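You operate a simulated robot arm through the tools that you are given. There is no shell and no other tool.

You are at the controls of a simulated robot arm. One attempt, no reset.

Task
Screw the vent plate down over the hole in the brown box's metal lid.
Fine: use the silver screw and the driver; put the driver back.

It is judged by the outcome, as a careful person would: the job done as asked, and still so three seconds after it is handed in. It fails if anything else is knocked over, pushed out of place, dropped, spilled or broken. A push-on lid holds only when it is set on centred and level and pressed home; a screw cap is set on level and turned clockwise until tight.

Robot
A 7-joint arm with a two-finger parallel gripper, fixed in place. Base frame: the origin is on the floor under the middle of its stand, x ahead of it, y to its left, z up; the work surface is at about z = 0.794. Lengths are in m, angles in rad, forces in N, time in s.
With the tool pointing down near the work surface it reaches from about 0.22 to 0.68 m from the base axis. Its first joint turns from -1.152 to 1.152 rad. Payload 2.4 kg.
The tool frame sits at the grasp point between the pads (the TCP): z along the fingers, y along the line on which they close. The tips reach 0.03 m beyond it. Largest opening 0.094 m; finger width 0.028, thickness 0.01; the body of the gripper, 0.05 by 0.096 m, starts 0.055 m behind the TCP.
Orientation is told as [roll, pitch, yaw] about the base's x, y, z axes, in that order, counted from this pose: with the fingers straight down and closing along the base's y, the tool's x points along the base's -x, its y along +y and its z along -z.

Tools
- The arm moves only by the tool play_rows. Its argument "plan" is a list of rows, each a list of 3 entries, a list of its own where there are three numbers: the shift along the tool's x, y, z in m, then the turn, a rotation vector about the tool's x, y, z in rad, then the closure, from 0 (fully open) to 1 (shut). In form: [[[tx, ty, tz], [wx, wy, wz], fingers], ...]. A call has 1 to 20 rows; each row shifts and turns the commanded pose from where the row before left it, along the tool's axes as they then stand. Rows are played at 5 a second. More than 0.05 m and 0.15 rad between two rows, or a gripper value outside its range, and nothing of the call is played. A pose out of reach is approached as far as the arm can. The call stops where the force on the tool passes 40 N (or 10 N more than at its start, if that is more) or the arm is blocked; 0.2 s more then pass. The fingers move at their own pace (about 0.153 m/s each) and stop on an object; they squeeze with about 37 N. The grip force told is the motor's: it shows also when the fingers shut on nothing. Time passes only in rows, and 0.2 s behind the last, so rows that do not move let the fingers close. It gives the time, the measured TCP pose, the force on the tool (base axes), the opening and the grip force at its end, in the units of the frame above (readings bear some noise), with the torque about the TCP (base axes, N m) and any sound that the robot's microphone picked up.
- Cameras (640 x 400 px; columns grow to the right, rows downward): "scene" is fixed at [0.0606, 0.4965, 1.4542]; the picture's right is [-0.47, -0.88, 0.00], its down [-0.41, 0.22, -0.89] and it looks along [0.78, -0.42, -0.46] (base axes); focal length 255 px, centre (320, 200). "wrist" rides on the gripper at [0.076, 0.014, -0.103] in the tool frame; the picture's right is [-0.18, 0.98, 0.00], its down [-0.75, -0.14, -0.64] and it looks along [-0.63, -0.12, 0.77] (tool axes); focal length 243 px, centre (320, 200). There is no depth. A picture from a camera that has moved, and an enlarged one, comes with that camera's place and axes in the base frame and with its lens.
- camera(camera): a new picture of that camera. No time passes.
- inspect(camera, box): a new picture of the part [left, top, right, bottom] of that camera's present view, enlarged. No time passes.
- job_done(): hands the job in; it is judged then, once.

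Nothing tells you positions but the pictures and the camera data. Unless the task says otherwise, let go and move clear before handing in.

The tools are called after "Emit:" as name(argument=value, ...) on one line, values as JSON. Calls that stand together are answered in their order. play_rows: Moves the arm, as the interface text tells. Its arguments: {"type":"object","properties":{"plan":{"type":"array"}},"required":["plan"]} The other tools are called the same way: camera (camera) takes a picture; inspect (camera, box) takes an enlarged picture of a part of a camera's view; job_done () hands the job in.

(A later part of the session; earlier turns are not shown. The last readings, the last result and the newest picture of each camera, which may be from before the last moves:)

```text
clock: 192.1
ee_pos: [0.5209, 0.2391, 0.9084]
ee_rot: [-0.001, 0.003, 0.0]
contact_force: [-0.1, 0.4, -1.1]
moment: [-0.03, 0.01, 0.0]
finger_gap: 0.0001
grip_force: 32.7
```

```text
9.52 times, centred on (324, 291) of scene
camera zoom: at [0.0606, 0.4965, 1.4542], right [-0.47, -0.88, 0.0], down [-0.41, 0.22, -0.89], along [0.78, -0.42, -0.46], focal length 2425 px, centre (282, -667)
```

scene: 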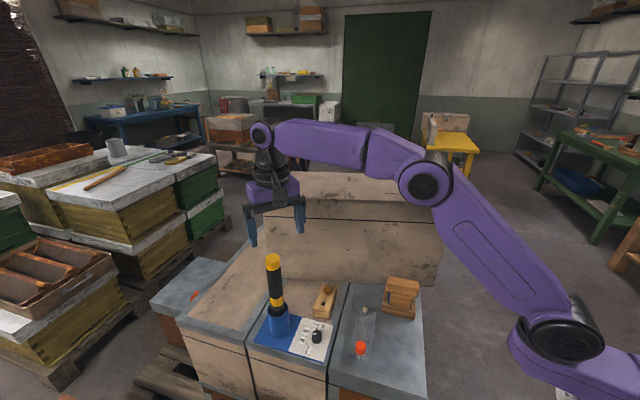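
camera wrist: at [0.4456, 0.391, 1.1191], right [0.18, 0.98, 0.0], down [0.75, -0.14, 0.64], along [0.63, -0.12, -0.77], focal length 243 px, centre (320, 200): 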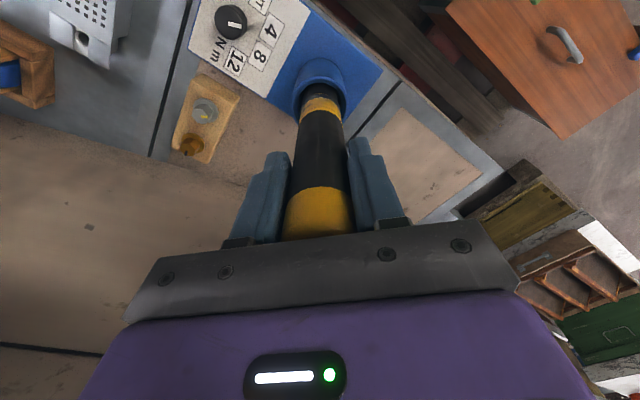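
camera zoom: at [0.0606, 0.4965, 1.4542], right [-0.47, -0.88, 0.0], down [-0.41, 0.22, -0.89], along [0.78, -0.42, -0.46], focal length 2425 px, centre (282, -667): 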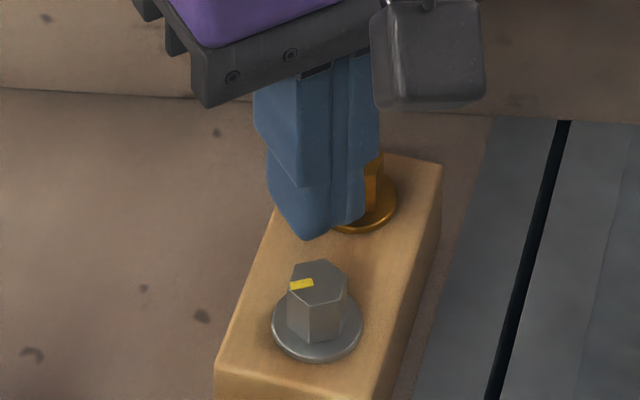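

I'll descend to touch the head top gently.

Emit:
play_rows(plan=[[[0, 0, 0.01], [0, 0, 0], 1], [[0, 0, 0.01], [0, 0, 0], 1], [[0, 0, 0.003], [0, 0, 0], 1], [[0, 0, 0], [0, 0, 0], 1]])

Emit:
play_rows(plan=[[[0, 0, 0.001], [0, 0, 0], 1], [[0, 0, 0.001], [0, 0, 0], 1], [[0, 0, 0], [0, 0, 0], 1]])

Emit:
play_rows(plan=[[[0, 0, 0.001], [0, 0, 0], 1], [[0, 0, 0.001], [0, 0, 0], 1], [[0, 0, 0], [0, 0, 0], 1]])

```text
clock: 193.1
ee_pos: [0.5215, 0.2378, 0.887]
ee_rot: [-0.001, 0.004, 0.002]
contact_force: [0.6, 0.5, -0.8]
moment: [0.02, 0.0, 0.0]
finger_gap: 0.0
grip_force: 32.8
```

```text
clock: 193.9
ee_pos: [0.5228, 0.2372, 0.8848]
ee_rot: [0.0, 0.003, -0.001]
contact_force: [-0.4, -1.7, 0.4]
moment: [-0.02, 0.0, -0.02]
finger_gap: 0.0002
grip_force: 33.2
```

```text
clock: 194.7
ee_pos: [0.5213, 0.2375, 0.8818]
ee_rot: [-0.001, 0.004, 0.001]
contact_force: [-0.9, 0.2, 0.6]
moment: [-0.01, 0.01, 0.03]
finger_gap: 0.0
grip_force: 32.9
```

Still no clear contact; I'll continue in small steps.

Emit:
play_rows(plan=[[[0, 0, 0.001], [0, 0, 0], 1], [[0, 0, 0.0005], [0, 0, 0], 1], [[0, 0, 0], [0, 0, 0], 1]])

Emit:
play_rows(plan=[[[0, 0, 0.001], [0, 0, 0], 1], [[0, 0, 0.0005], [0, 0, 0], 1], [[0, 0, 0], [0, 0, 0], 1]])

Emit:
play_rows(plan=[[[0, 0, 0.001], [0, 0, 0], 1], [[0, 0, 0.0005], [0, 0, 0], 1], [[0, 0, 0], [0, 0, 0], 1]])

```text
clock: 195.5
ee_pos: [0.5217, 0.2381, 0.8816]
ee_rot: [-0.002, 0.004, 0.0]
contact_force: [0.1, -0.9, 0.0]
moment: [0.0, 0.02, 0.0]
finger_gap: 0.0
grip_force: 33.1
```

```text
clock: 196.3
ee_pos: [0.5216, 0.2392, 0.8799]
ee_rot: [-0.002, 0.004, 0.0]
contact_force: [0.2, 0.9, -0.1]
moment: [0.01, -0.01, -0.01]
finger_gap: 0.0001
grip_force: 33.2
```

```text
clock: 197.1
ee_pos: [0.5222, 0.2389, 0.878]
ee_rot: [-0.002, 0.003, 0.0]
contact_force: [-2.6, -1.2, 9.1]
moment: [-0.07, 0.13, 0.03]
finger_gap: 0.0
grip_force: 33.4
```

The head top is at about z = 0.8485 (contact at TCP 0.8785). Now I'll probe the fork's prong the same way: rise, turn to yaw −0.77 and move above the prong.

Emit:
play_rows(plan=[[[0, 0, -0.03], [0, 0, 0], 1], [[0, 0, -0.04], [0, 0, 0], 1], [[0.0247, -0.0279, 0], [0, 0, 0], 1], [[0.0247, -0.0279, 0], [0, 0, 0], 1], [[0.0247, -0.0279, 0], [0, 0, 0.0], 1], [[0, 0, 0], [0, 0, 0.13], 1], [[0, 0, 0], [0, 0, 0.13], 1], [[0, 0, 0], [0, 0, 0.13], 1], [[0, 0, 0], [0, 0, 0.13], 1], [[0, 0, 0], [0, 0, 0.13], 1], [[0, 0, 0], [0, 0, 0.12], 1], [[0, 0, 0], [0, 0, 0], 1]])

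Emit:
inspect(camera="wrist", box=[270, 60, 380, 170])

Emit:
inspect(camera="scene", box=[350, 280, 390, 325])

```text
clock: 199.7
ee_pos: [0.4471, 0.1543, 0.9478]
ee_rot: [-0.002, 0.004, -0.772]
contact_force: [-0.4, 0.7, -0.4]
moment: [0.02, 0.01, -0.03]
finger_gap: 0.0
grip_force: 32.9
```

```text
3.64 times, centred on (325, 115) of wrist
camera zoom: at [0.4028, 0.2192, 1.0519], right [0.82, 0.58, 0.0], down [0.44, -0.63, 0.64], along [0.37, -0.53, -0.77], focal length 882 px, centre (302, 509)
```

zoom: 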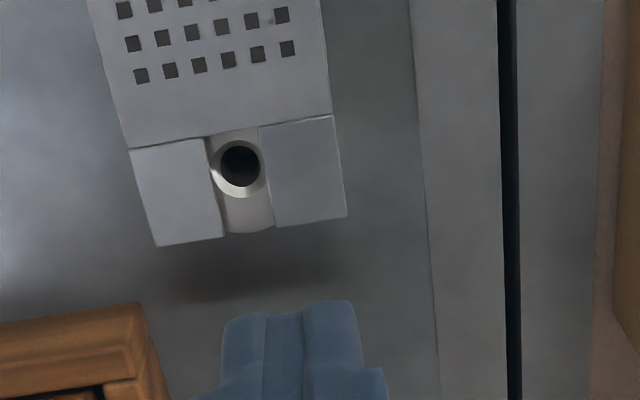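

```text
8.89 times, centred on (370, 302) of scene
camera zoom: at [0.0606, 0.4965, 1.4542], right [-0.47, -0.88, 0.0], down [-0.41, 0.22, -0.89], along [0.78, -0.42, -0.46], focal length 2263 px, centre (-124, -711)
```

zoom: 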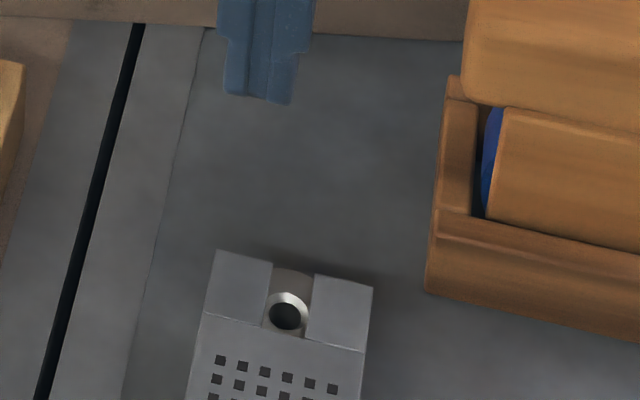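

I'm right above the prong's centre. I'll descend and touch it gently.

Emit:
play_rows(plan=[[[0, 0, 0.03], [0, 0, 0], 1], [[0, 0, 0.03], [0, 0, 0], 1], [[0, 0, 0.02], [0, 0, 0], 1], [[0, 0, 0.004], [0, 0, 0], 1], [[0, 0, 0], [0, 0, 0], 1]])

Emit:
play_rows(plan=[[[0, 0, 0.001], [0, 0, 0], 1], [[0, 0, 0.001], [0, 0, 0], 1], [[0, 0, 0.001], [0, 0, 0], 1], [[0, 0, 0], [0, 0, 0], 1]])

Emit:
play_rows(plan=[[[0, 0, 0.001], [0, 0, 0], 1], [[0, 0, 0.001], [0, 0, 0], 1], [[0, 0, 0], [0, 0, 0], 1]])

Emit:
play_rows(plan=[[[0, 0, 0.001], [0, 0, 0], 1], [[0, 0, 0.001], [0, 0, 0], 1], [[0, 0, 0], [0, 0, 0], 1]])

```text
clock: 200.9
ee_pos: [0.4481, 0.155, 0.8651]
ee_rot: [-0.003, 0.003, -0.769]
contact_force: [0.7, 0.4, 0.7]
moment: [0.0, 0.02, -0.02]
finger_gap: 0.0002
grip_force: 32.8
```

```text
clock: 201.9
ee_pos: [0.449, 0.1547, 0.862]
ee_rot: [-0.004, 0.001, -0.77]
contact_force: [-0.3, -0.1, -0.6]
moment: [0.03, 0.01, 0.01]
finger_gap: 0.0
grip_force: 32.9
```

```text
clock: 202.7
ee_pos: [0.4477, 0.1548, 0.8603]
ee_rot: [-0.004, 0.002, -0.77]
contact_force: [-0.7, -0.3, 0.0]
moment: [0.01, 0.02, -0.02]
finger_gap: 0.0
grip_force: 33.0
```

```text
clock: 203.5
ee_pos: [0.4469, 0.1546, 0.8581]
ee_rot: [-0.004, 0.002, -0.769]
contact_force: [-0.1, -0.3, 1.0]
moment: [0.04, 0.05, -0.01]
finger_gap: 0.0
grip_force: 32.9
```

Emit:
play_rows(plan=[[[0, 0, 0.0007], [0, 0, 0], 1], [[0, 0, 0.0007], [0, 0, 0], 1], [[0, 0, 0], [0, 0, 0], 1]])

Emit:
play_rows(plan=[[[0, 0, 0.0007], [0, 0, 0], 1], [[0, 0, 0.0005], [0, 0, 0], 1], [[0, 0, 0], [0, 0, 0], 1]])

Emit:
inspect(camera="scene", box=[355, 295, 385, 325])

```text
clock: 204.3
ee_pos: [0.4468, 0.1547, 0.8559]
ee_rot: [-0.004, 0.002, -0.77]
contact_force: [-0.1, -0.4, 0.0]
moment: [-0.02, -0.01, 0.03]
finger_gap: 0.0002
grip_force: 32.6
```

```text
clock: 205.1
ee_pos: [0.4488, 0.1558, 0.856]
ee_rot: [-0.003, 0.002, -0.77]
contact_force: [-3.4, 0.3, 15.3]
moment: [-0.06, -0.04, 0.18]
finger_gap: 0.0
grip_force: 33.3
```

```text
13.33 times, centred on (370, 310) of scene
camera zoom: at [0.0603, 0.4964, 1.4543], right [-0.47, -0.88, 0.0], down [-0.41, 0.22, -0.89], along [0.78, -0.42, -0.46], focal length 3395 px, centre (-347, -1267)
```

zoom: 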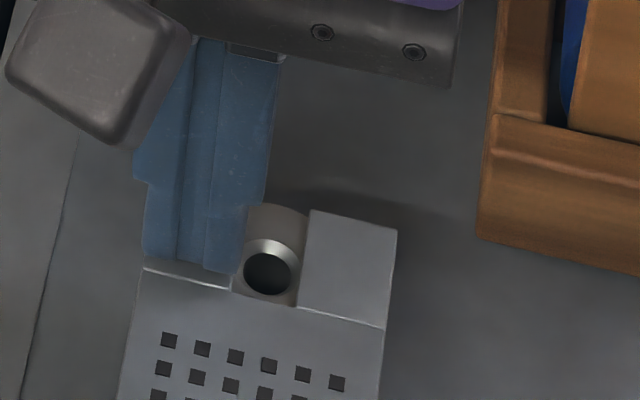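

The prong top is at about z = 0.826, which equals the flange underside when I pressed the screw in, so it does seat fully by hand; it just needs turning with the driver. I'll fetch the screw from the block again.

Emit:
play_rows(plan=[[[0, 0, -0.02], [0, 0, 0], 1], [[0, 0, -0.04], [0, 0, 0], 1], [[0, 0, -0.04], [0, 0, 0], 0.8], [[0, 0.028, 0], [0, 0, 0], 0.45], [[0, 0.028, 0], [0, 0, 0], 0.45], [[0, 0.028, 0], [0, 0, 0], 0.45], [[0, 0.0275, 0], [0, 0, 0], 0.45], [[0, 0, 0], [0, 0, 0], 0.45]])

Emit:
inspect(camera="wrist", box=[290, 75, 350, 135])

Emit:
inspect(camera="scene", box=[350, 290, 410, 370])

```text
clock: 206.9
ee_pos: [0.5257, 0.2355, 0.9537]
ee_rot: [-0.003, 0.002, -0.77]
contact_force: [-0.4, -0.7, 0.6]
moment: [-0.02, 0.01, -0.03]
finger_gap: 0.0521
grip_force: 0.0
```

```text
6.67 times, centred on (320, 105) of wrist
camera zoom: at [0.4803, 0.2997, 1.0577], right [0.82, 0.58, 0.0], down [0.45, -0.62, 0.64], along [0.37, -0.53, -0.77], focal length 1618 px, centre (320, 833)
```

zoom: 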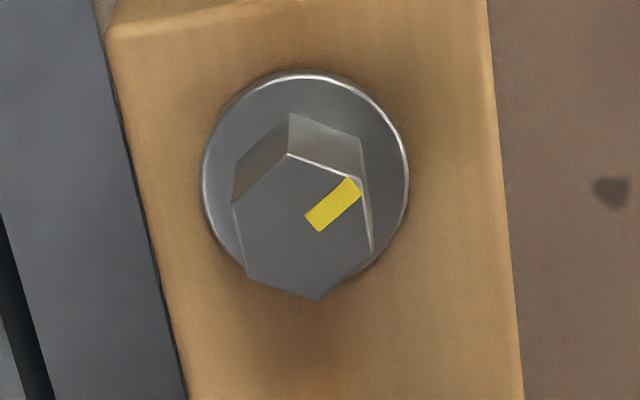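

```text
5.00 times, centred on (380, 330) of scene
camera zoom: at [0.0606, 0.4965, 1.4542], right [-0.47, -0.88, 0.0], down [-0.41, 0.22, -0.89], along [0.78, -0.42, -0.46], focal length 1273 px, centre (20, -450)
```

zoom: 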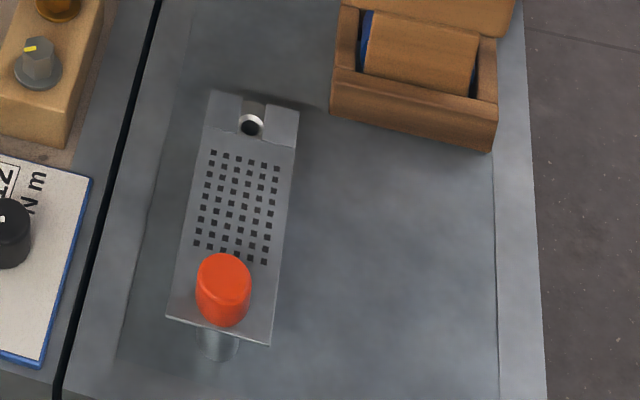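

The plate is still in place and the hex flats match the wrist. I'll centre on the head (5 mm along +x, −1.4 mm along y), descend and grip.

Emit:
play_rows(plan=[[[0.0026, -0.0007, 0], [-0.003, -0.002, 0], 0.45], [[0.0026, -0.0007, 0.02], [0, 0, 0], 0.45], [[0, 0, 0.03], [0, 0, 0], 0.45], [[0, 0, 0.02], [0, 0, 0], 0.45], [[0, 0, 0], [0, 0, 0], 0.45]])

Emit:
inspect(camera="wrist", box=[270, 90, 380, 200])

```text
clock: 208.1
ee_pos: [0.5211, 0.2367, 0.8841]
ee_rot: [0.0, 0.0, -0.769]
contact_force: [-0.8, -0.2, -0.1]
moment: [-0.01, -0.04, 0.01]
finger_gap: 0.0518
grip_force: 0.0
```

```text
3.64 times, centred on (325, 145) of wrist
camera zoom: at [0.4754, 0.3013, 0.9876], right [0.82, 0.58, 0.0], down [0.44, -0.63, 0.64], along [0.37, -0.52, -0.77], focal length 882 px, centre (302, 400)
```

zoom: 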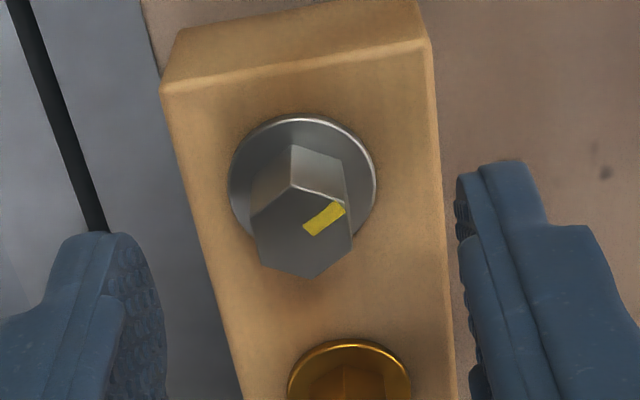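

Centred. I'll descend the last 17 mm and grip.

Emit:
play_rows(plan=[[[0, 0, 0.01], [0, 0, 0], 0.45], [[0, 0, 0.0072], [0, 0, 0], 0.45], [[0, 0, 0], [0, 0, 0], 0.6], [[0, 0, 0], [0, 0, 0], 0.72], [[0, 0, 0], [0, 0, 0], 0.8], [[0, 0, 0], [0, 0, 0], 0.9], [[0, 0, 0], [0, 0, 0], 1.0], [[0, 0, 0], [0, 0, 0], 1.0], [[0, 0, -0.01], [0, 0, 0], 1], [[0, 0, -0.02], [0, 0, 0], 1], [[0, 0, -0.035], [0, 0, 0], 1], [[0, 0, -0.035], [0, 0, 0], 1], [[0, 0, 0], [0, 0, 0], 1]])

Emit:
inspect(camera="scene", box=[300, 255, 345, 315])

```text
clock: 210.9
ee_pos: [0.521, 0.2369, 0.9673]
ee_rot: [-0.001, 0.0, -0.77]
contact_force: [-0.3, 0.5, -0.1]
moment: [0.0, -0.01, 0.0]
finger_gap: 0.0155
grip_force: 36.9
```

```text
6.67 times, centred on (322, 285) of scene
camera zoom: at [0.0606, 0.4965, 1.4542], right [-0.47, -0.88, 0.0], down [-0.41, 0.22, -0.89], along [0.78, -0.42, -0.46], focal length 1697 px, centre (303, -367)
```

zoom: 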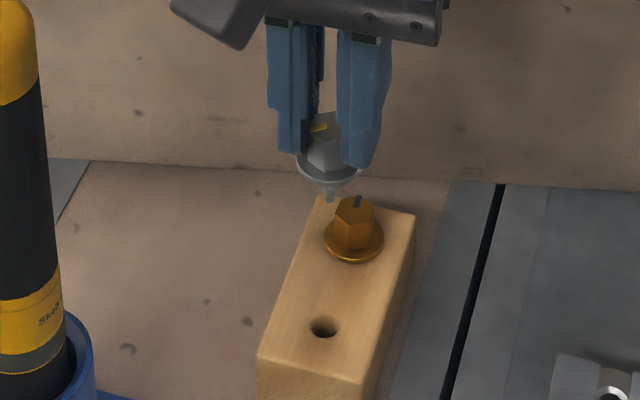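

Picked up cleanly. I'll carry it to above the post at the same yaw and check alignment.

Emit:
play_rows(plan=[[[-0.0004, -0.0315, 0], [0, 0, 0], 1], [[-0.0004, -0.0315, 0], [0, 0, 0], 1], [[-0.0004, -0.0315, 0], [0, 0, 0], 1], [[-0.0004, -0.0314, 0], [0, 0, 0], 1], [[0, 0, 0.03], [0, 0, 0], 1], [[0, 0, 0.025], [0, 0, 0], 1], [[0, 0, 0.015], [0, 0, 0], 1], [[0, 0, 0], [0, 0, 0], 1]])

Emit:
inspect(camera="scene", box=[360, 298, 382, 320])

Emit:
inspect(camera="wrist", box=[280, 80, 370, 170])

```text
clock: 212.7
ee_pos: [0.4328, 0.146, 0.8968]
ee_rot: [-0.001, -0.001, -0.769]
contact_force: [-1.0, 0.4, -0.5]
moment: [0.01, 0.01, 0.03]
finger_gap: 0.0155
grip_force: 36.5
```

```text
16.00 times, centred on (371, 309) of scene
camera zoom: at [0.0606, 0.4965, 1.4542], right [-0.47, -0.88, 0.0], down [-0.41, 0.22, -0.89], along [0.78, -0.42, -0.46], focal length 4074 px, centre (-496, -1544)
```

zoom: 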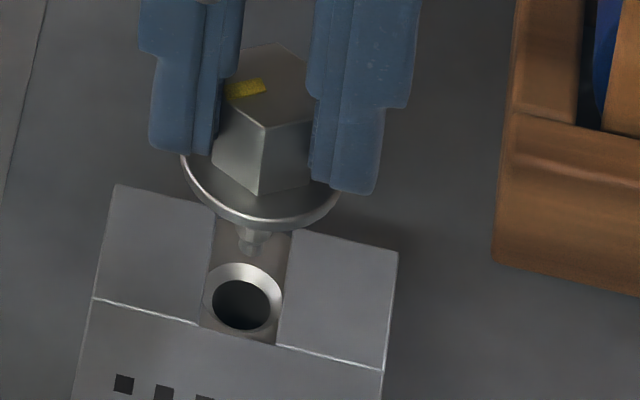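

```text
4.44 times, centred on (325, 125) of wrist
camera zoom: at [0.3878, 0.21, 0.9999], right [0.82, 0.58, 0.0], down [0.44, -0.63, 0.64], along [0.37, -0.52, -0.77], focal length 1078 px, centre (298, 533)
```

zoom: 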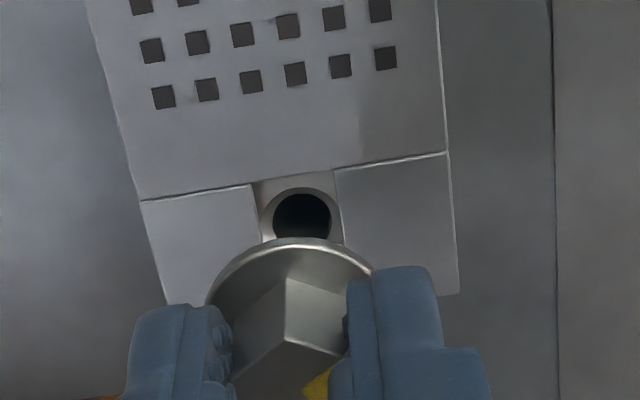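

The tip projects right onto the hole. I'll lower it in.

Emit:
play_rows(plan=[[[0, 0, 0.01], [0, 0, 0], 1], [[0, 0, 0.004], [0, 0, 0], 1], [[0, 0, 0.004], [0, 0, 0], 1], [[0, 0, 0.004], [0, 0, 0], 1], [[0, 0, 0], [0, 0, 0], 1]])

Emit:
play_rows(plan=[[[0, 0, 0.003], [0, 0, 0], 1], [[0, 0, 0.003], [0, 0, 0], 1], [[0, 0, 0], [0, 0, 0], 1]])

```text
clock: 213.9
ee_pos: [0.4343, 0.1466, 0.875]
ee_rot: [0.001, 0.0, -0.769]
contact_force: [-0.3, 1.0, -0.4]
moment: [-0.01, 0.01, -0.02]
finger_gap: 0.0154
grip_force: 36.6
```

```text
clock: 214.7
ee_pos: [0.4341, 0.1466, 0.8693]
ee_rot: [0.001, 0.002, -0.769]
contact_force: [-0.7, -0.3, -0.5]
moment: [0.01, 0.04, 0.02]
finger_gap: 0.0155
grip_force: 37.2
```

Smooth so far. I'll lower to about 1.5 mm above the fork and release without pressing, so the screw drops flat by itself.

Emit:
play_rows(plan=[[[0, 0, 0.0025], [0, 0, 0], 1], [[0, 0, 0], [0, 0, 0], 1], [[0, 0, 0], [0, 0, 0], 0.82], [[0, 0, 0], [0, 0, 0], 0.78], [[0, 0, 0], [0, 0, 0], 0.7], [[0, 0, 0], [0, 0, 0], 0.55], [[0, 0, 0], [0, 0, 0], 0.45], [[0, 0, 0], [0, 0, 0], 0.45]])

Emit:
inspect(camera="scene", box=[360, 298, 382, 320])

Emit:
inspect(camera="wrist", box=[270, 90, 380, 200])

```text
clock: 216.5
ee_pos: [0.4332, 0.1465, 0.8672]
ee_rot: [0.0, -0.001, -0.77]
contact_force: [0.2, -0.2, 0.4]
moment: [0.0, 0.0, -0.02]
finger_gap: 0.0517
grip_force: 0.0
```

```text
16.00 times, centred on (371, 309) of scene
camera zoom: at [0.0606, 0.4965, 1.4542], right [-0.47, -0.88, 0.0], down [-0.41, 0.22, -0.89], along [0.78, -0.42, -0.46], focal length 4074 px, centre (-496, -1544)
```

zoom: 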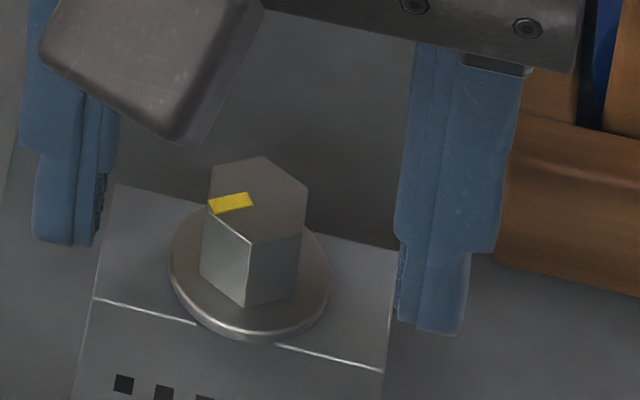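

```text
3.64 times, centred on (325, 145) of wrist
camera zoom: at [0.3883, 0.2103, 0.9703], right [0.82, 0.58, 0.0], down [0.44, -0.63, 0.64], along [0.37, -0.52, -0.77], focal length 882 px, centre (302, 400)
```

zoom: 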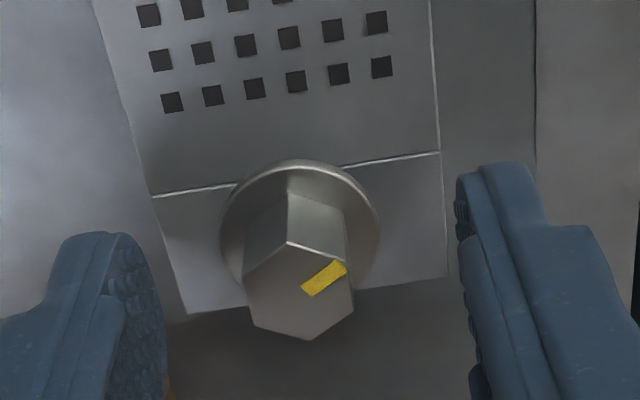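

It's standing nearly upright now, about 2–3 mm proud. I'll rise clear and fetch the driver.

Emit:
play_rows(plan=[[[0, 0, -0.02], [0, 0, 0], 0.45], [[0, 0, -0.04], [0, 0, 0], 0.3], [[0, 0, -0.045], [0, 0, 0], 0], [[0, 0, -0.045], [0, 0, 0], 0], [[0, 0, -0.045], [0, 0, 0], 0], [[0, 0, -0.045], [0, 0, 0], 0], [[0, 0, -0.025], [0, 0, 0], 0], [[0, 0, 0], [0, 0, -0.1283], 0], [[0, 0, 0], [0, 0, -0.1283], 0], [[0, 0, 0], [0, 0, -0.1283], 0], [[0, 0, 0], [0, 0, -0.1283], 0], [[0, 0, 0], [0, 0, -0.1283], 0], [[0, 0, 0], [0, 0, -0.1283], 0], [[0, 0, 0], [0, 0, 0], 0]])

Emit:
inspect(camera="scene", box=[360, 298, 382, 320])

```text
clock: 219.5
ee_pos: [0.4331, 0.1461, 1.1326]
ee_rot: [-0.001, 0.0, 0.002]
contact_force: [0.1, -0.5, 0.7]
moment: [-0.03, 0.04, 0.02]
finger_gap: 0.0938
grip_force: 0.0
```

```text
16.00 times, centred on (371, 309) of scene
camera zoom: at [0.0606, 0.4965, 1.4542], right [-0.47, -0.88, 0.0], down [-0.41, 0.22, -0.89], along [0.78, -0.42, -0.46], focal length 4074 px, centre (-496, -1544)
```

zoom: 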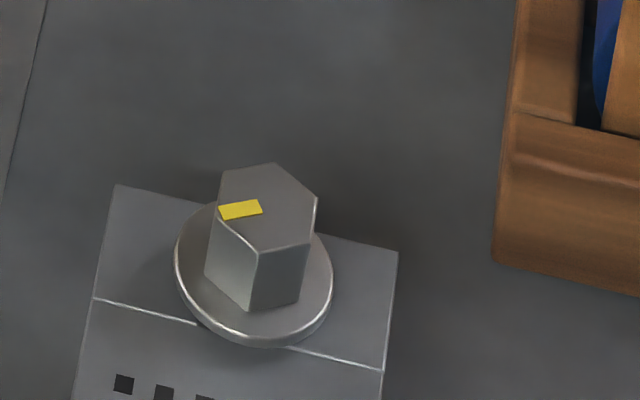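

The screw leans slightly again but stays in. I'll go and fetch the driver.

Emit:
play_rows(plan=[[[-0.0128, 0.0328, 0], [0, 0, 0], 0], [[-0.0128, 0.0328, 0], [0, 0, 0], 0], [[-0.0128, 0.0328, 0], [0, 0, 0], 0], [[-0.0128, 0.0328, 0], [0, 0, 0], 0], [[-0.0128, 0.0328, 0], [0, 0, 0], 0], [[-0.0128, 0.0328, 0.002], [0, 0, 0], 0], [[-0.0128, 0.0328, 0.002], [0, 0, 0], 0], [[0, 0, 0], [0, 0, 0], 0]])

Emit:
inspect(camera="wrist", box=[220, 60, 440, 220])

```text
clock: 221.3
ee_pos: [0.5247, 0.3755, 1.1267]
ee_rot: [-0.003, 0.003, 0.0]
contact_force: [-0.3, 0.2, 0.0]
moment: [-0.06, 0.0, -0.02]
finger_gap: 0.0939
grip_force: 0.0
```

```text
2.50 times, centred on (330, 140) of wrist
camera zoom: at [0.4474, 0.3915, 1.231], right [0.18, 0.98, 0.0], down [0.75, -0.14, 0.64], along [0.63, -0.12, -0.77], focal length 606 px, centre (295, 350)
```

zoom: 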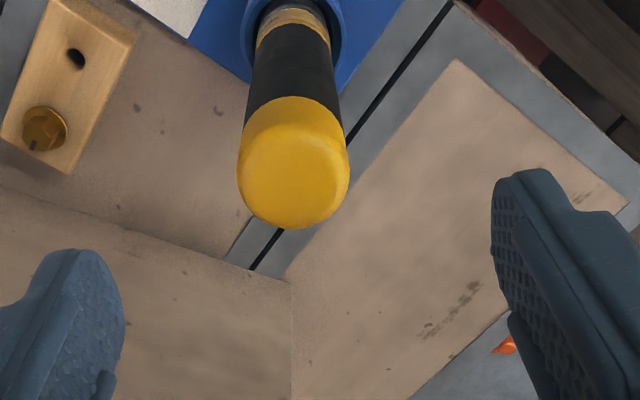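

Aligned. I'll descend, grip and lift the driver.

Emit:
play_rows(plan=[[[0.0005, -0.0003, 0.03], [0, 0, 0], 0], [[0, 0, 0.03], [0, 0, 0], 0], [[0, 0, 0.03], [0, 0, 0], 0], [[0, 0, 0.022], [0, 0, 0], 0], [[0, 0, 0], [0, 0, 0], 0.3], [[0, 0, 0], [0, 0, 0], 0.5], [[0, 0, 0], [0, 0, 0], 0.58], [[0, 0, 0], [0, 0, 0], 0.65], [[0, 0, 0], [0, 0, 0], 0.8], [[0, 0, 0], [0, 0, 0], 1.0], [[0, 0, 0], [0, 0, 0], 1.0], [[0, 0, -0.01], [0, 0, 0], 1], [[0, 0, -0.02], [0, 0, 0], 1], [[0, 0, -0.02], [0, 0, 0], 1], [[0, 0, -0.02], [0, 0, 0], 1], [[0, 0, -0.02], [0, 0, 0], 1], [[0, 0, -0.02], [0, 0, 0], 1], [[0, 0, 0], [0, 0, 0], 1]])

Emit:
inspect(camera="scene", box=[262, 270, 302, 330])

```text
clock: 225.1
ee_pos: [0.5246, 0.3752, 1.1274]
ee_rot: [-0.001, -0.001, 0.001]
contact_force: [-0.3, 0.6, -3.4]
moment: [-0.03, 0.01, -0.02]
finger_gap: 0.0339
grip_force: 36.5
```

```text
6.67 times, centred on (282, 300) of scene
camera zoom: at [0.0607, 0.4965, 1.4542], right [-0.47, -0.88, 0.0], down [-0.41, 0.22, -0.89], along [0.78, -0.42, -0.46], focal length 1697 px, centre (573, -467)
```

zoom: 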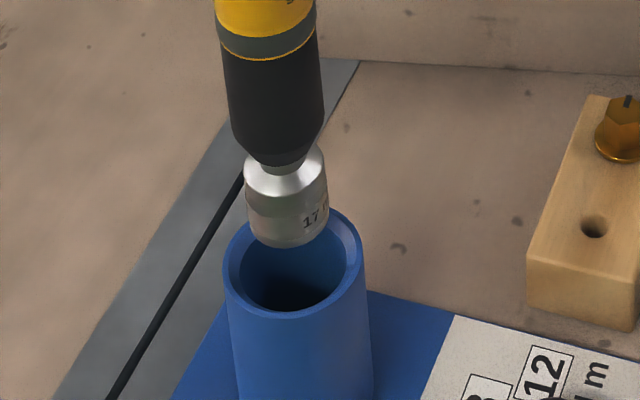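

Driver lifted. I'll carry it above the post and then find how far the wrist can turn counter-clockwise, to get the longest clockwise stroke.

Emit:
play_rows(plan=[[[0.006, -0.014, -0.003], [0, 0, 0], 1], [[0.0115, -0.0285, -0.003], [0, 0, 0], 1], [[0.0118, -0.03, 0], [0, 0, 0], 1], [[0.0118, -0.03, 0], [0, 0, 0], 1], [[0.0118, -0.03, 0], [0, 0, 0], 1], [[0.0118, -0.03, 0], [0, 0, 0], 1], [[0.0118, -0.03, 0], [0, 0, 0], 1], [[0.0095, -0.0225, 0], [0, 0, 0], 1], [[0.0045, -0.0145, 0], [0, 0, 0], 1], [[0, 0, 0], [0, 0, 0], 1]])

Emit:
play_rows(plan=[[[0, 0, 0], [0, 0, -0.14], 1], [[0, 0, 0], [0, 0, -0.14], 1], [[0, 0, 0], [0, 0, -0.14], 1], [[0, 0, 0], [0, 0, -0.14], 1], [[0, 0, 0], [0, 0, -0.14], 1], [[0, 0, 0], [0, 0, -0.14], 1], [[0, 0, 0], [0, 0, -0.14], 1], [[0, 0, 0], [0, 0, -0.14], 1], [[0, 0, 0], [0, 0, -0.14], 1], [[0, 0, 0], [0, 0, -0.14], 1], [[0, 0, 0], [0, 0, -0.14], 1], [[0, 0, 0], [0, 0, -0.14], 1], [[0, 0, 0], [0, 0, -0.14], 1], [[0, 0, 0], [0, 0, -0.14], 1], [[0, 0, 0], [0, 0, 0], 1]])

Emit:
camera(camera="scene")

```text
clock: 227.3
ee_pos: [0.4325, 0.1463, 1.1331]
ee_rot: [-0.001, 0.001, -0.001]
contact_force: [0.2, -0.6, -4.6]
moment: [0.03, -0.02, 0.01]
finger_gap: 0.0336
grip_force: 36.8
```

```text
clock: 230.5
ee_pos: [0.433, 0.1464, 1.1315]
ee_rot: [-0.001, 0.0, 1.96]
contact_force: [-0.3, 1.0, -4.5]
moment: [-0.04, 0.0, 0.02]
finger_gap: 0.0339
grip_force: 36.4
```

```text
taken
```

scene: 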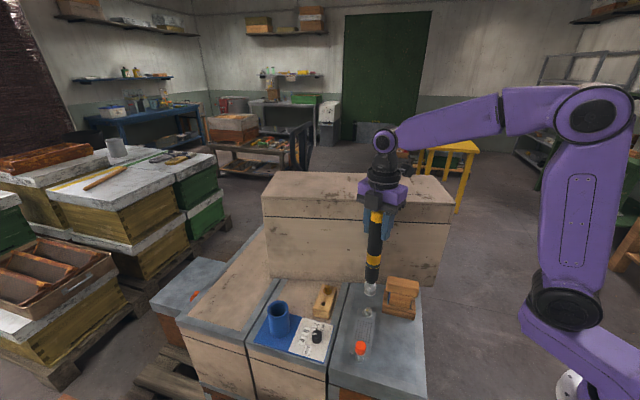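

Yaw 1.96 is fine. I'll try further to find the limit.

Emit:
play_rows(plan=[[[0, 0, 0], [0, 0, -0.14], 1], [[0, 0, 0], [0, 0, -0.14], 1], [[0, 0, 0], [0, 0, -0.14], 1], [[0, 0, 0], [0, 0, -0.14], 1], [[0, 0, 0], [0, 0, -0.14], 1], [[0, 0, 0], [0, 0, -0.14], 1], [[0, 0, 0], [0, 0, 0], 1]])

Emit:
inspect(camera="scene", box=[350, 270, 395, 325])

Emit:
camera(camera="wrist")

```text
clock: 232.1
ee_pos: [0.4332, 0.1451, 1.1324]
ee_rot: [0.001, 0.0, 2.8]
contact_force: [-0.9, 0.3, -3.6]
moment: [-0.02, -0.02, -0.02]
finger_gap: 0.0337
grip_force: 36.5
```

```text
7.27 times, centred on (372, 298) of scene
camera zoom: at [0.0606, 0.4965, 1.4542], right [-0.47, -0.88, 0.0], down [-0.41, 0.22, -0.89], along [0.78, -0.42, -0.46], focal length 1852 px, centre (-62, -509)
```

zoom: 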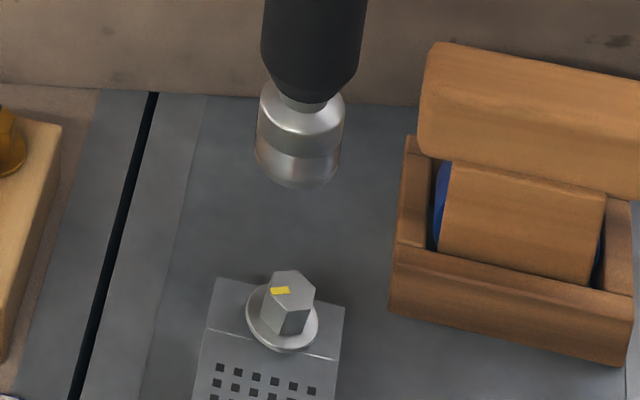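

```text
taken
camera wrist: at [0.4995, 0.1078, 1.2351], right [-0.5, -0.87, 0.0], down [-0.66, 0.39, 0.64], along [-0.56, 0.32, -0.77], focal length 243 px, centre (320, 200)
```

wrist: 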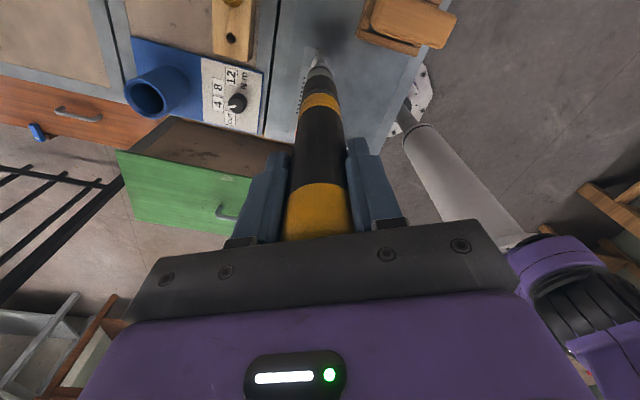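

The wrist can go to yaw 2.8, giving nearly a full turn per stroke. The screw head leans about 4 mm to the camera's right of the socket; I'll shift over it and lower to just above.

Emit:
play_rows(plan=[[[0.0003, 0.002, 0.01], [0, 0, 0], 1], [[0.0002, 0.002, 0.015], [0, 0, 0], 1], [[0, 0, 0.015], [0, 0, 0], 1], [[0, 0, 0.012], [0, 0, 0], 1], [[0, 0, 0.004], [0, 0, 0], 1], [[0, 0, 0], [0, 0, 0], 1]])

Emit:
inspect(camera="scene", box=[360, 290, 384, 322])

Emit:
inspect(camera="wrist", box=[300, 40, 345, 85])

```text
clock: 233.5
ee_pos: [0.432, 0.141, 1.0768]
ee_rot: [0.0, 0.0, 2.8]
contact_force: [-0.3, -0.5, -2.8]
moment: [0.02, -0.03, 0.02]
finger_gap: 0.0339
grip_force: 36.7
```

```text
12.50 times, centred on (372, 306) of scene
camera zoom: at [0.0606, 0.4965, 1.4542], right [-0.47, -0.88, 0.0], down [-0.41, 0.22, -0.89], along [0.78, -0.42, -0.46], focal length 3182 px, centre (-330, -1125)
```

zoom: 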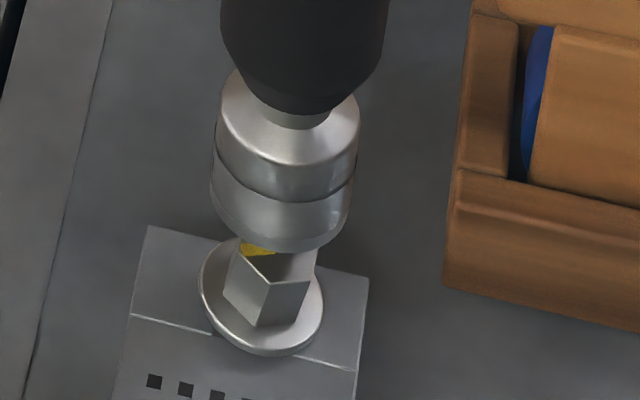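

```text
8.89 times, centred on (322, 62) of wrist
camera zoom: at [0.4983, 0.1038, 1.1793], right [-0.5, -0.86, 0.0], down [-0.66, 0.39, 0.64], along [-0.55, 0.32, -0.77], focal length 2157 px, centre (298, 1422)
```

zoom: 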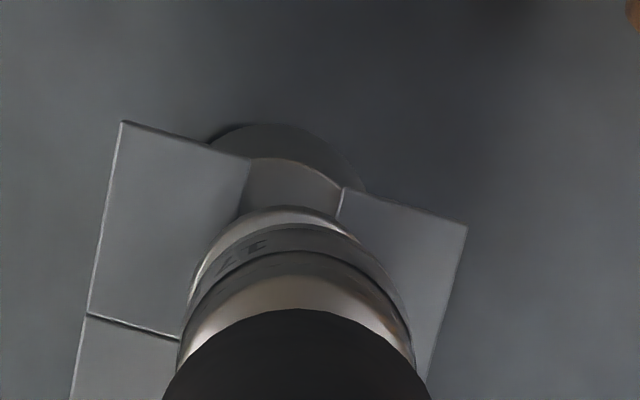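

The socket lines up with the leaning head. I'll lower it on in small steps.

Emit:
play_rows(plan=[[[0, 0, 0.005], [0, 0, 0], 1], [[0, 0, 0.004], [0, 0, 0], 1], [[0, 0, 0.003], [0, 0, 0], 1], [[0, 0, 0], [0, 0, 0], 1]])

Emit:
inspect(camera="scene", box=[360, 290, 384, 322])

```text
clock: 234.5
ee_pos: [0.431, 0.1417, 1.0627]
ee_rot: [-0.001, -0.001, 2.801]
contact_force: [-0.1, -0.1, -3.8]
moment: [0.01, -0.01, -0.03]
finger_gap: 0.0338
grip_force: 37.4
```

```text
12.50 times, centred on (372, 306) of scene
camera zoom: at [0.0606, 0.4965, 1.4542], right [-0.47, -0.88, 0.0], down [-0.41, 0.22, -0.89], along [0.78, -0.42, -0.46], focal length 3182 px, centre (-330, -1125)
```

zoom: 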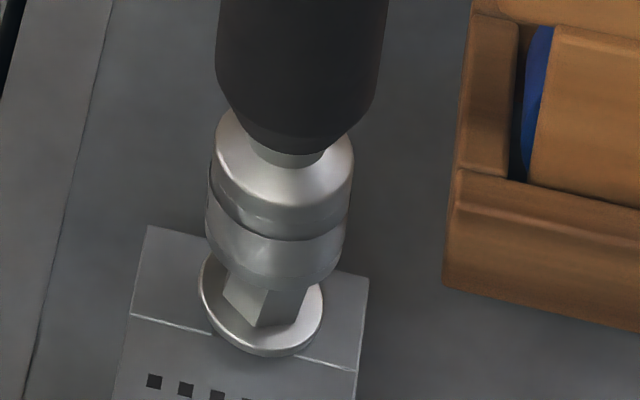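

Continuing down onto the hex.

Emit:
play_rows(plan=[[[0, 0, 0.002], [0, 0, 0], 1], [[0, 0, 0.002], [0, 0, 0], 1], [[0, 0, 0.002], [0, 0, 0], 1], [[0, 0, 0], [0, 0, 0], 1]])

Emit:
inspect(camera="scene", box=[360, 290, 384, 322])

```text
clock: 235.5
ee_pos: [0.4331, 0.1421, 1.0595]
ee_rot: [-0.005, 0.006, 2.799]
contact_force: [1.4, 1.1, 39.1]
moment: [0.33, 0.27, -0.03]
finger_gap: 0.0338
grip_force: 37.1
```

```text
12.50 times, centred on (372, 306) of scene
camera zoom: at [0.06, 0.4963, 1.4543], right [-0.47, -0.88, 0.0], down [-0.41, 0.22, -0.89], along [0.78, -0.42, -0.46], focal length 3182 px, centre (-330, -1125)
```

zoom: 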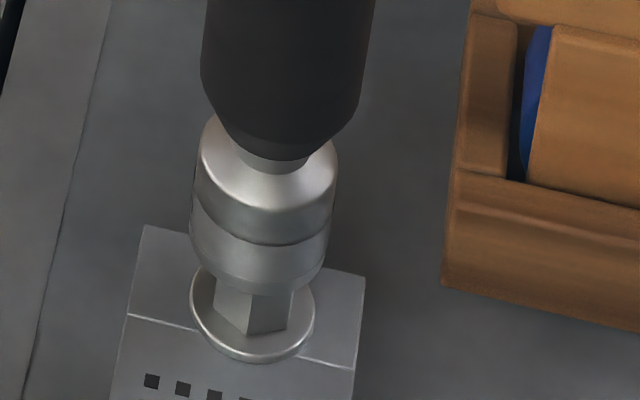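

The socket is resting on the head top rather than over it. I'll ease off the push.

Emit:
play_rows(plan=[[[0, 0, -0.002], [0, 0, 0], 1], [[0, 0, -0.002], [0, 0, 0], 1], [[0, 0, 0], [0, 0, 0], 1]])

Emit:
inspect(camera="scene", box=[362, 296, 382, 320])

Emit:
inspect(camera="wrist", box=[300, 40, 345, 85])

```text
clock: 236.3
ee_pos: [0.4308, 0.1414, 1.0624]
ee_rot: [0.001, -0.001, 2.8]
contact_force: [2.5, 3.9, 6.1]
moment: [0.98, -0.4, -0.04]
finger_gap: 0.0338
grip_force: 37.0
```

```text
16.00 times, centred on (372, 308) of scene
camera zoom: at [0.0605, 0.4966, 1.4542], right [-0.47, -0.88, 0.0], down [-0.41, 0.22, -0.89], along [0.78, -0.42, -0.46], focal length 4074 px, centre (-512, -1528)
```

zoom: 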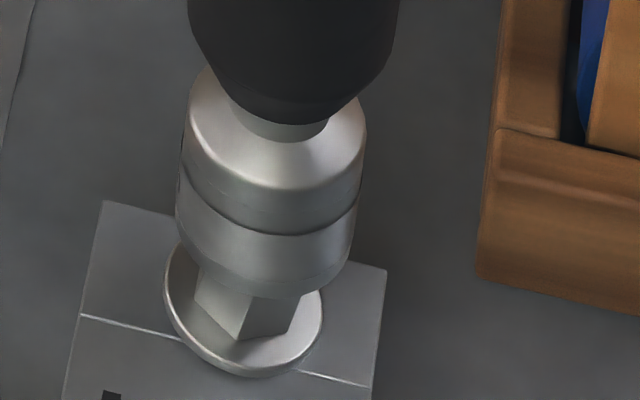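

```text
8.89 times, centred on (322, 62) of wrist
camera zoom: at [0.4979, 0.104, 1.1645], right [-0.5, -0.86, 0.0], down [-0.66, 0.39, 0.64], along [-0.56, 0.32, -0.77], focal length 2157 px, centre (298, 1422)
```

zoom: 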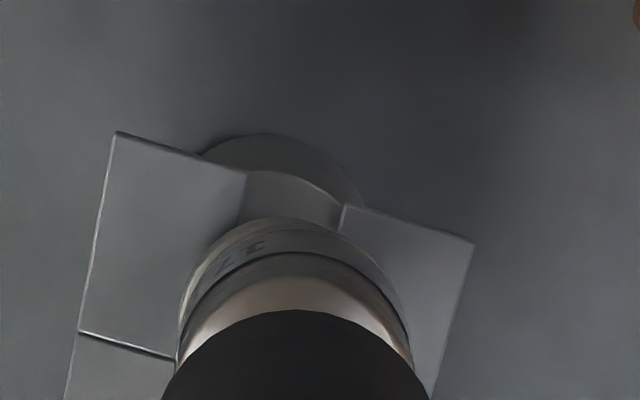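

The socket is about 1.6 mm too far to the camera's right. I'll lift slightly, shift back and try again.

Emit:
play_rows(plan=[[[0, 0, -0.003], [0, 0, 0], 1], [[0.0003, -0.0009, 0], [0, 0, 0], 1], [[0, -0.0008, 0], [0, 0, 0], 1], [[0, 0, 0.001], [0, 0, 0], 1], [[0, 0, 0.001], [0, 0, 0], 1], [[0, 0, 0], [0, 0, 0], 1]])

Emit:
inspect(camera="scene", box=[362, 296, 382, 320])

```text
clock: 237.7
ee_pos: [0.4332, 0.1436, 1.0639]
ee_rot: [0.0, -0.001, 2.798]
contact_force: [0.9, 0.4, -2.9]
moment: [0.09, -0.03, -0.03]
finger_gap: 0.0338
grip_force: 37.4
```

```text
16.00 times, centred on (372, 308) of scene
camera zoom: at [0.0606, 0.4965, 1.4542], right [-0.47, -0.88, 0.0], down [-0.41, 0.22, -0.89], along [0.78, -0.42, -0.46], focal length 4074 px, centre (-512, -1528)
```

zoom: 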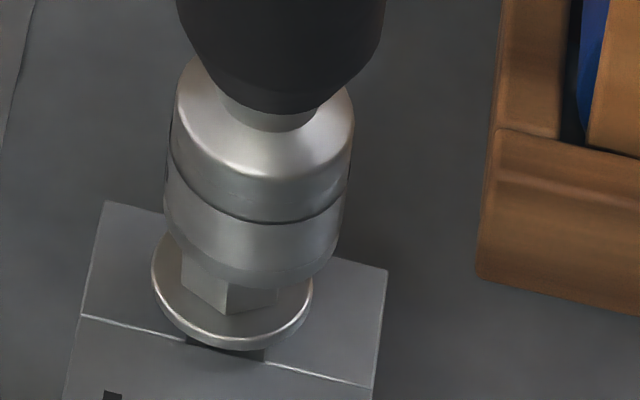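

The screw has shifted and leans the other way now. I'll lift the socket fully clear and look again before re-aligning.

Emit:
play_rows(plan=[[[0, 0, -0.004], [0, 0, 0], 1], [[0, 0, -0.006], [0, 0, 0], 1], [[0, 0, -0.006], [0, 0, 0], 1], [[0, 0, 0], [0, 0, 0], 1], [[0, 0, 0], [0, 0, 0], 1], [[0, 0, 0], [0, 0, 0], 1]])

Emit:
inspect(camera="scene", box=[360, 290, 384, 322])

Emit:
inspect(camera="wrist", box=[300, 40, 345, 85])

```text
clock: 239.1
ee_pos: [0.4332, 0.1441, 1.0783]
ee_rot: [-0.001, -0.001, 2.798]
contact_force: [-0.5, -0.1, -4.6]
moment: [-0.01, -0.01, 0.01]
finger_gap: 0.0338
grip_force: 37.2
```

```text
12.50 times, centred on (372, 306) of scene
camera zoom: at [0.0606, 0.4965, 1.4542], right [-0.47, -0.88, 0.0], down [-0.41, 0.22, -0.89], along [0.78, -0.42, -0.46], focal length 3182 px, centre (-330, -1125)
```

zoom: 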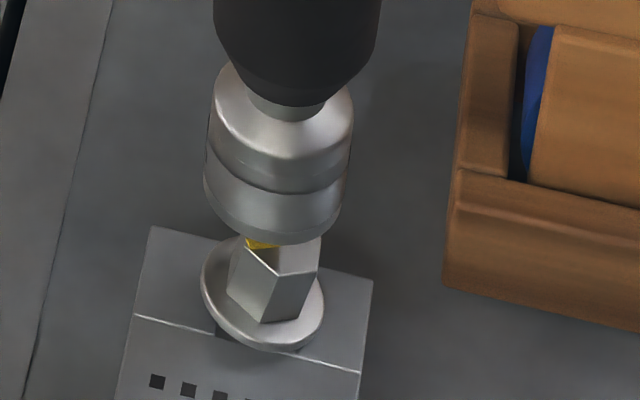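

```text
8.89 times, centred on (322, 62) of wrist
camera zoom: at [0.499, 0.1055, 1.1822], right [-0.5, -0.86, 0.0], down [-0.66, 0.39, 0.64], along [-0.56, 0.32, -0.77], focal length 2157 px, centre (298, 1422)
```

zoom: 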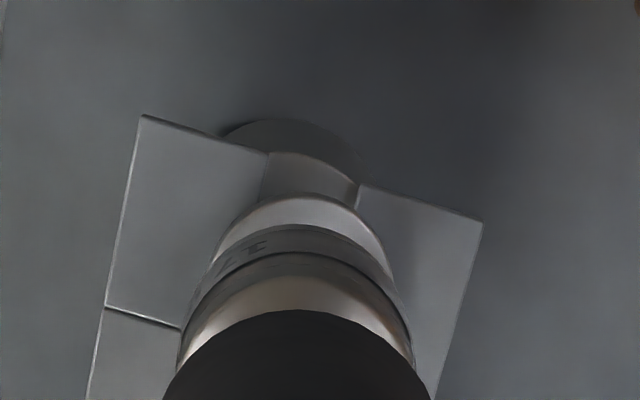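

The head now leans too far for the socket. The better way is to press the flange flat with fingertips straddling the hex right before fetching the driver. I'll dock the driver again; first rise and unwind the wrist.

Emit:
play_rows(plan=[[[0, 0, -0.03], [0, 0, 0], 1], [[0, 0, -0.022], [0, 0, 0.1], 1], [[0, 0, 0], [0, 0, 0.15], 1], [[0, 0, 0], [0, 0, 0.15], 1], [[0, 0, 0], [0, 0, 0.15], 1], [[0, 0, 0], [0, 0, 0.15], 1], [[0, 0, 0], [0, 0, 0.15], 1], [[0, 0, 0], [0, 0, 0.15], 1], [[0, 0, 0], [0, 0, 0.15], 1], [[0, 0, 0], [0, 0, 0.15], 1], [[0, 0, 0], [0, 0, 0.15], 1], [[0, 0, 0], [0, 0, 0.15], 1], [[0, 0, 0], [0, 0, 0.15], 1], [[0, 0, 0], [0, 0, 0.15], 1], [[0, 0, 0], [0, 0, 0.15], 1], [[0, 0, 0], [0, 0, 0.15], 1], [[0, 0, 0], [0, 0, 0.15], 1], [[0, 0, 0], [0, 0, 0.15], 1], [[0, 0, 0], [0, 0, 0.15], 1], [[0, 0, 0], [0, 0, 0.148], 1]])

Emit:
inspect(camera="wrist", box=[295, 40, 350, 110])

```text
clock: 243.3
ee_pos: [0.4326, 0.1428, 1.1311]
ee_rot: [0.001, -0.001, 0.0]
contact_force: [-1.0, -0.6, -4.2]
moment: [0.02, -0.01, 0.0]
finger_gap: 0.0341
grip_force: 37.2
```

```text
5.71 times, centred on (322, 75) of wrist
camera zoom: at [0.356, 0.159, 1.2342], right [0.18, 0.98, 0.0], down [0.75, -0.14, 0.64], along [0.63, -0.12, -0.77], focal length 1386 px, centre (306, 914)
```

zoom: 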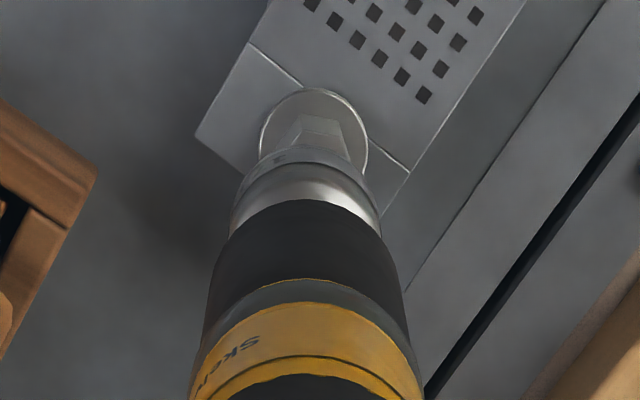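

Now back to the holder.

Emit:
play_rows(plan=[[[-0.0133, 0.0332, 0], [0, 0, 0], 1], [[-0.0133, 0.0332, 0], [0, 0, 0], 1], [[-0.0133, 0.0332, 0], [0, 0, 0], 1], [[-0.0133, 0.0332, 0], [0, 0, 0], 1], [[-0.0133, 0.0332, 0.002], [0, 0, 0], 1], [[-0.0133, 0.0332, 0.002], [0, 0, 0], 1], [[-0.0133, 0.0332, 0], [0, 0, 0], 1], [[0, 0, 0], [0, 0, 0], 1], [[0, 0, 0], [0, 0, 0], 1]])

Emit:
inspect(camera="wrist", box=[290, 30, 350, 110])

Emit:
inspect(camera="scene", box=[262, 270, 302, 330])

```text
clock: 245.3
ee_pos: [0.5259, 0.3764, 1.1249]
ee_rot: [-0.001, 0.003, 0.0]
contact_force: [-0.8, -0.2, -3.9]
moment: [-0.02, -0.01, -0.02]
finger_gap: 0.0336
grip_force: 37.2
```

```text
5.00 times, centred on (320, 70) of wrist
camera zoom: at [0.4486, 0.391, 1.2294], right [0.18, 0.98, 0.0], down [0.75, -0.14, 0.64], along [0.63, -0.12, -0.77], focal length 1213 px, centre (320, 850)
```

zoom: 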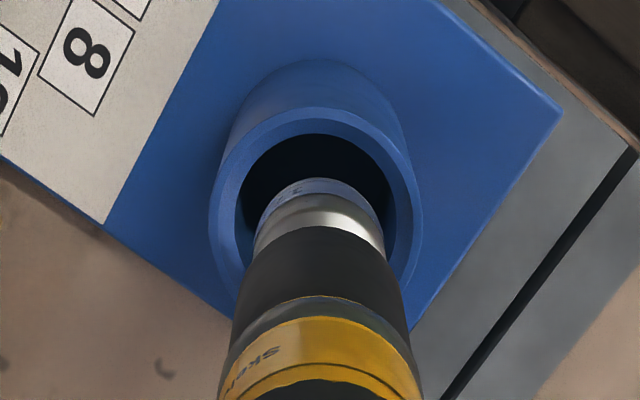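

```text
6.67 times, centred on (282, 300) of scene
camera zoom: at [0.0606, 0.4966, 1.4542], right [-0.47, -0.88, 0.0], down [-0.41, 0.22, -0.89], along [0.78, -0.42, -0.46], focal length 1697 px, centre (573, -467)
```

zoom: 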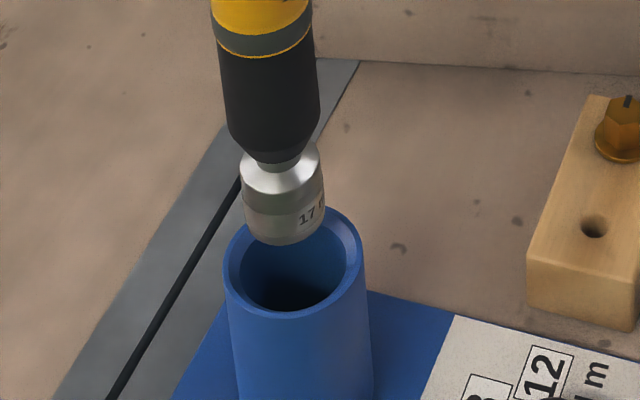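

I'll nudge about 2 mm toward −y and lower into the holder.

Emit:
play_rows(plan=[[[0.0004, -0.0016, 0.01], [0, 0, 0], 1], [[0, 0, 0.02], [0, 0, 0], 1], [[0, 0, 0.02], [0, 0, 0], 1], [[0, 0, 0.02], [0, 0, 0], 1], [[0.0005, 0, 0.015], [0, 0, 0], 1], [[0.0005, 0, 0.012], [0, 0, 0], 1], [[0, 0, 0.005], [0, 0, 0], 1], [[0, 0, 0], [0, 0, 0], 1]])

Emit:
play_rows(plan=[[[0, 0, 0.003], [0, 0, 0], 1], [[0, 0, 0.002], [0, 0, 0], 1], [[0, 0, 0], [0, 0, 0], 1]])

```text
clock: 247.1
ee_pos: [0.5239, 0.3748, 1.024]
ee_rot: [-0.001, 0.0, 0.005]
contact_force: [-0.9, -1.0, -4.0]
moment: [0.02, 0.0, 0.03]
finger_gap: 0.0336
grip_force: 37.1
```

```text
clock: 247.9
ee_pos: [0.523, 0.374, 1.0208]
ee_rot: [0.0, 0.0, 0.003]
contact_force: [-0.4, -0.3, -5.0]
moment: [0.02, 0.0, -0.01]
finger_gap: 0.0338
grip_force: 37.2
```

Continuing the last few millimetres.

Emit:
play_rows(plan=[[[0, 0, 0.003], [0, 0, 0], 1], [[0, 0, 0.002], [0, 0, 0], 1], [[0, 0, 0], [0, 0, 0], 1]])

Emit:
play_rows(plan=[[[0, 0, 0.0015], [0, 0, 0], 1], [[0, 0, 0], [0, 0, 0], 1]])

```text
clock: 248.7
ee_pos: [0.5223, 0.3754, 1.0155]
ee_rot: [0.002, 0.0, 0.002]
contact_force: [-1.9, -2.0, 7.0]
moment: [-0.35, 0.36, -0.01]
finger_gap: 0.0338
grip_force: 36.8
```

```text
clock: 249.3
ee_pos: [0.5219, 0.3733, 1.0156]
ee_rot: [0.001, -0.001, 0.004]
contact_force: [-7.4, -4.8, 30.6]
moment: [-0.98, 1.12, -0.05]
finger_gap: 0.0337
grip_force: 37.5
```

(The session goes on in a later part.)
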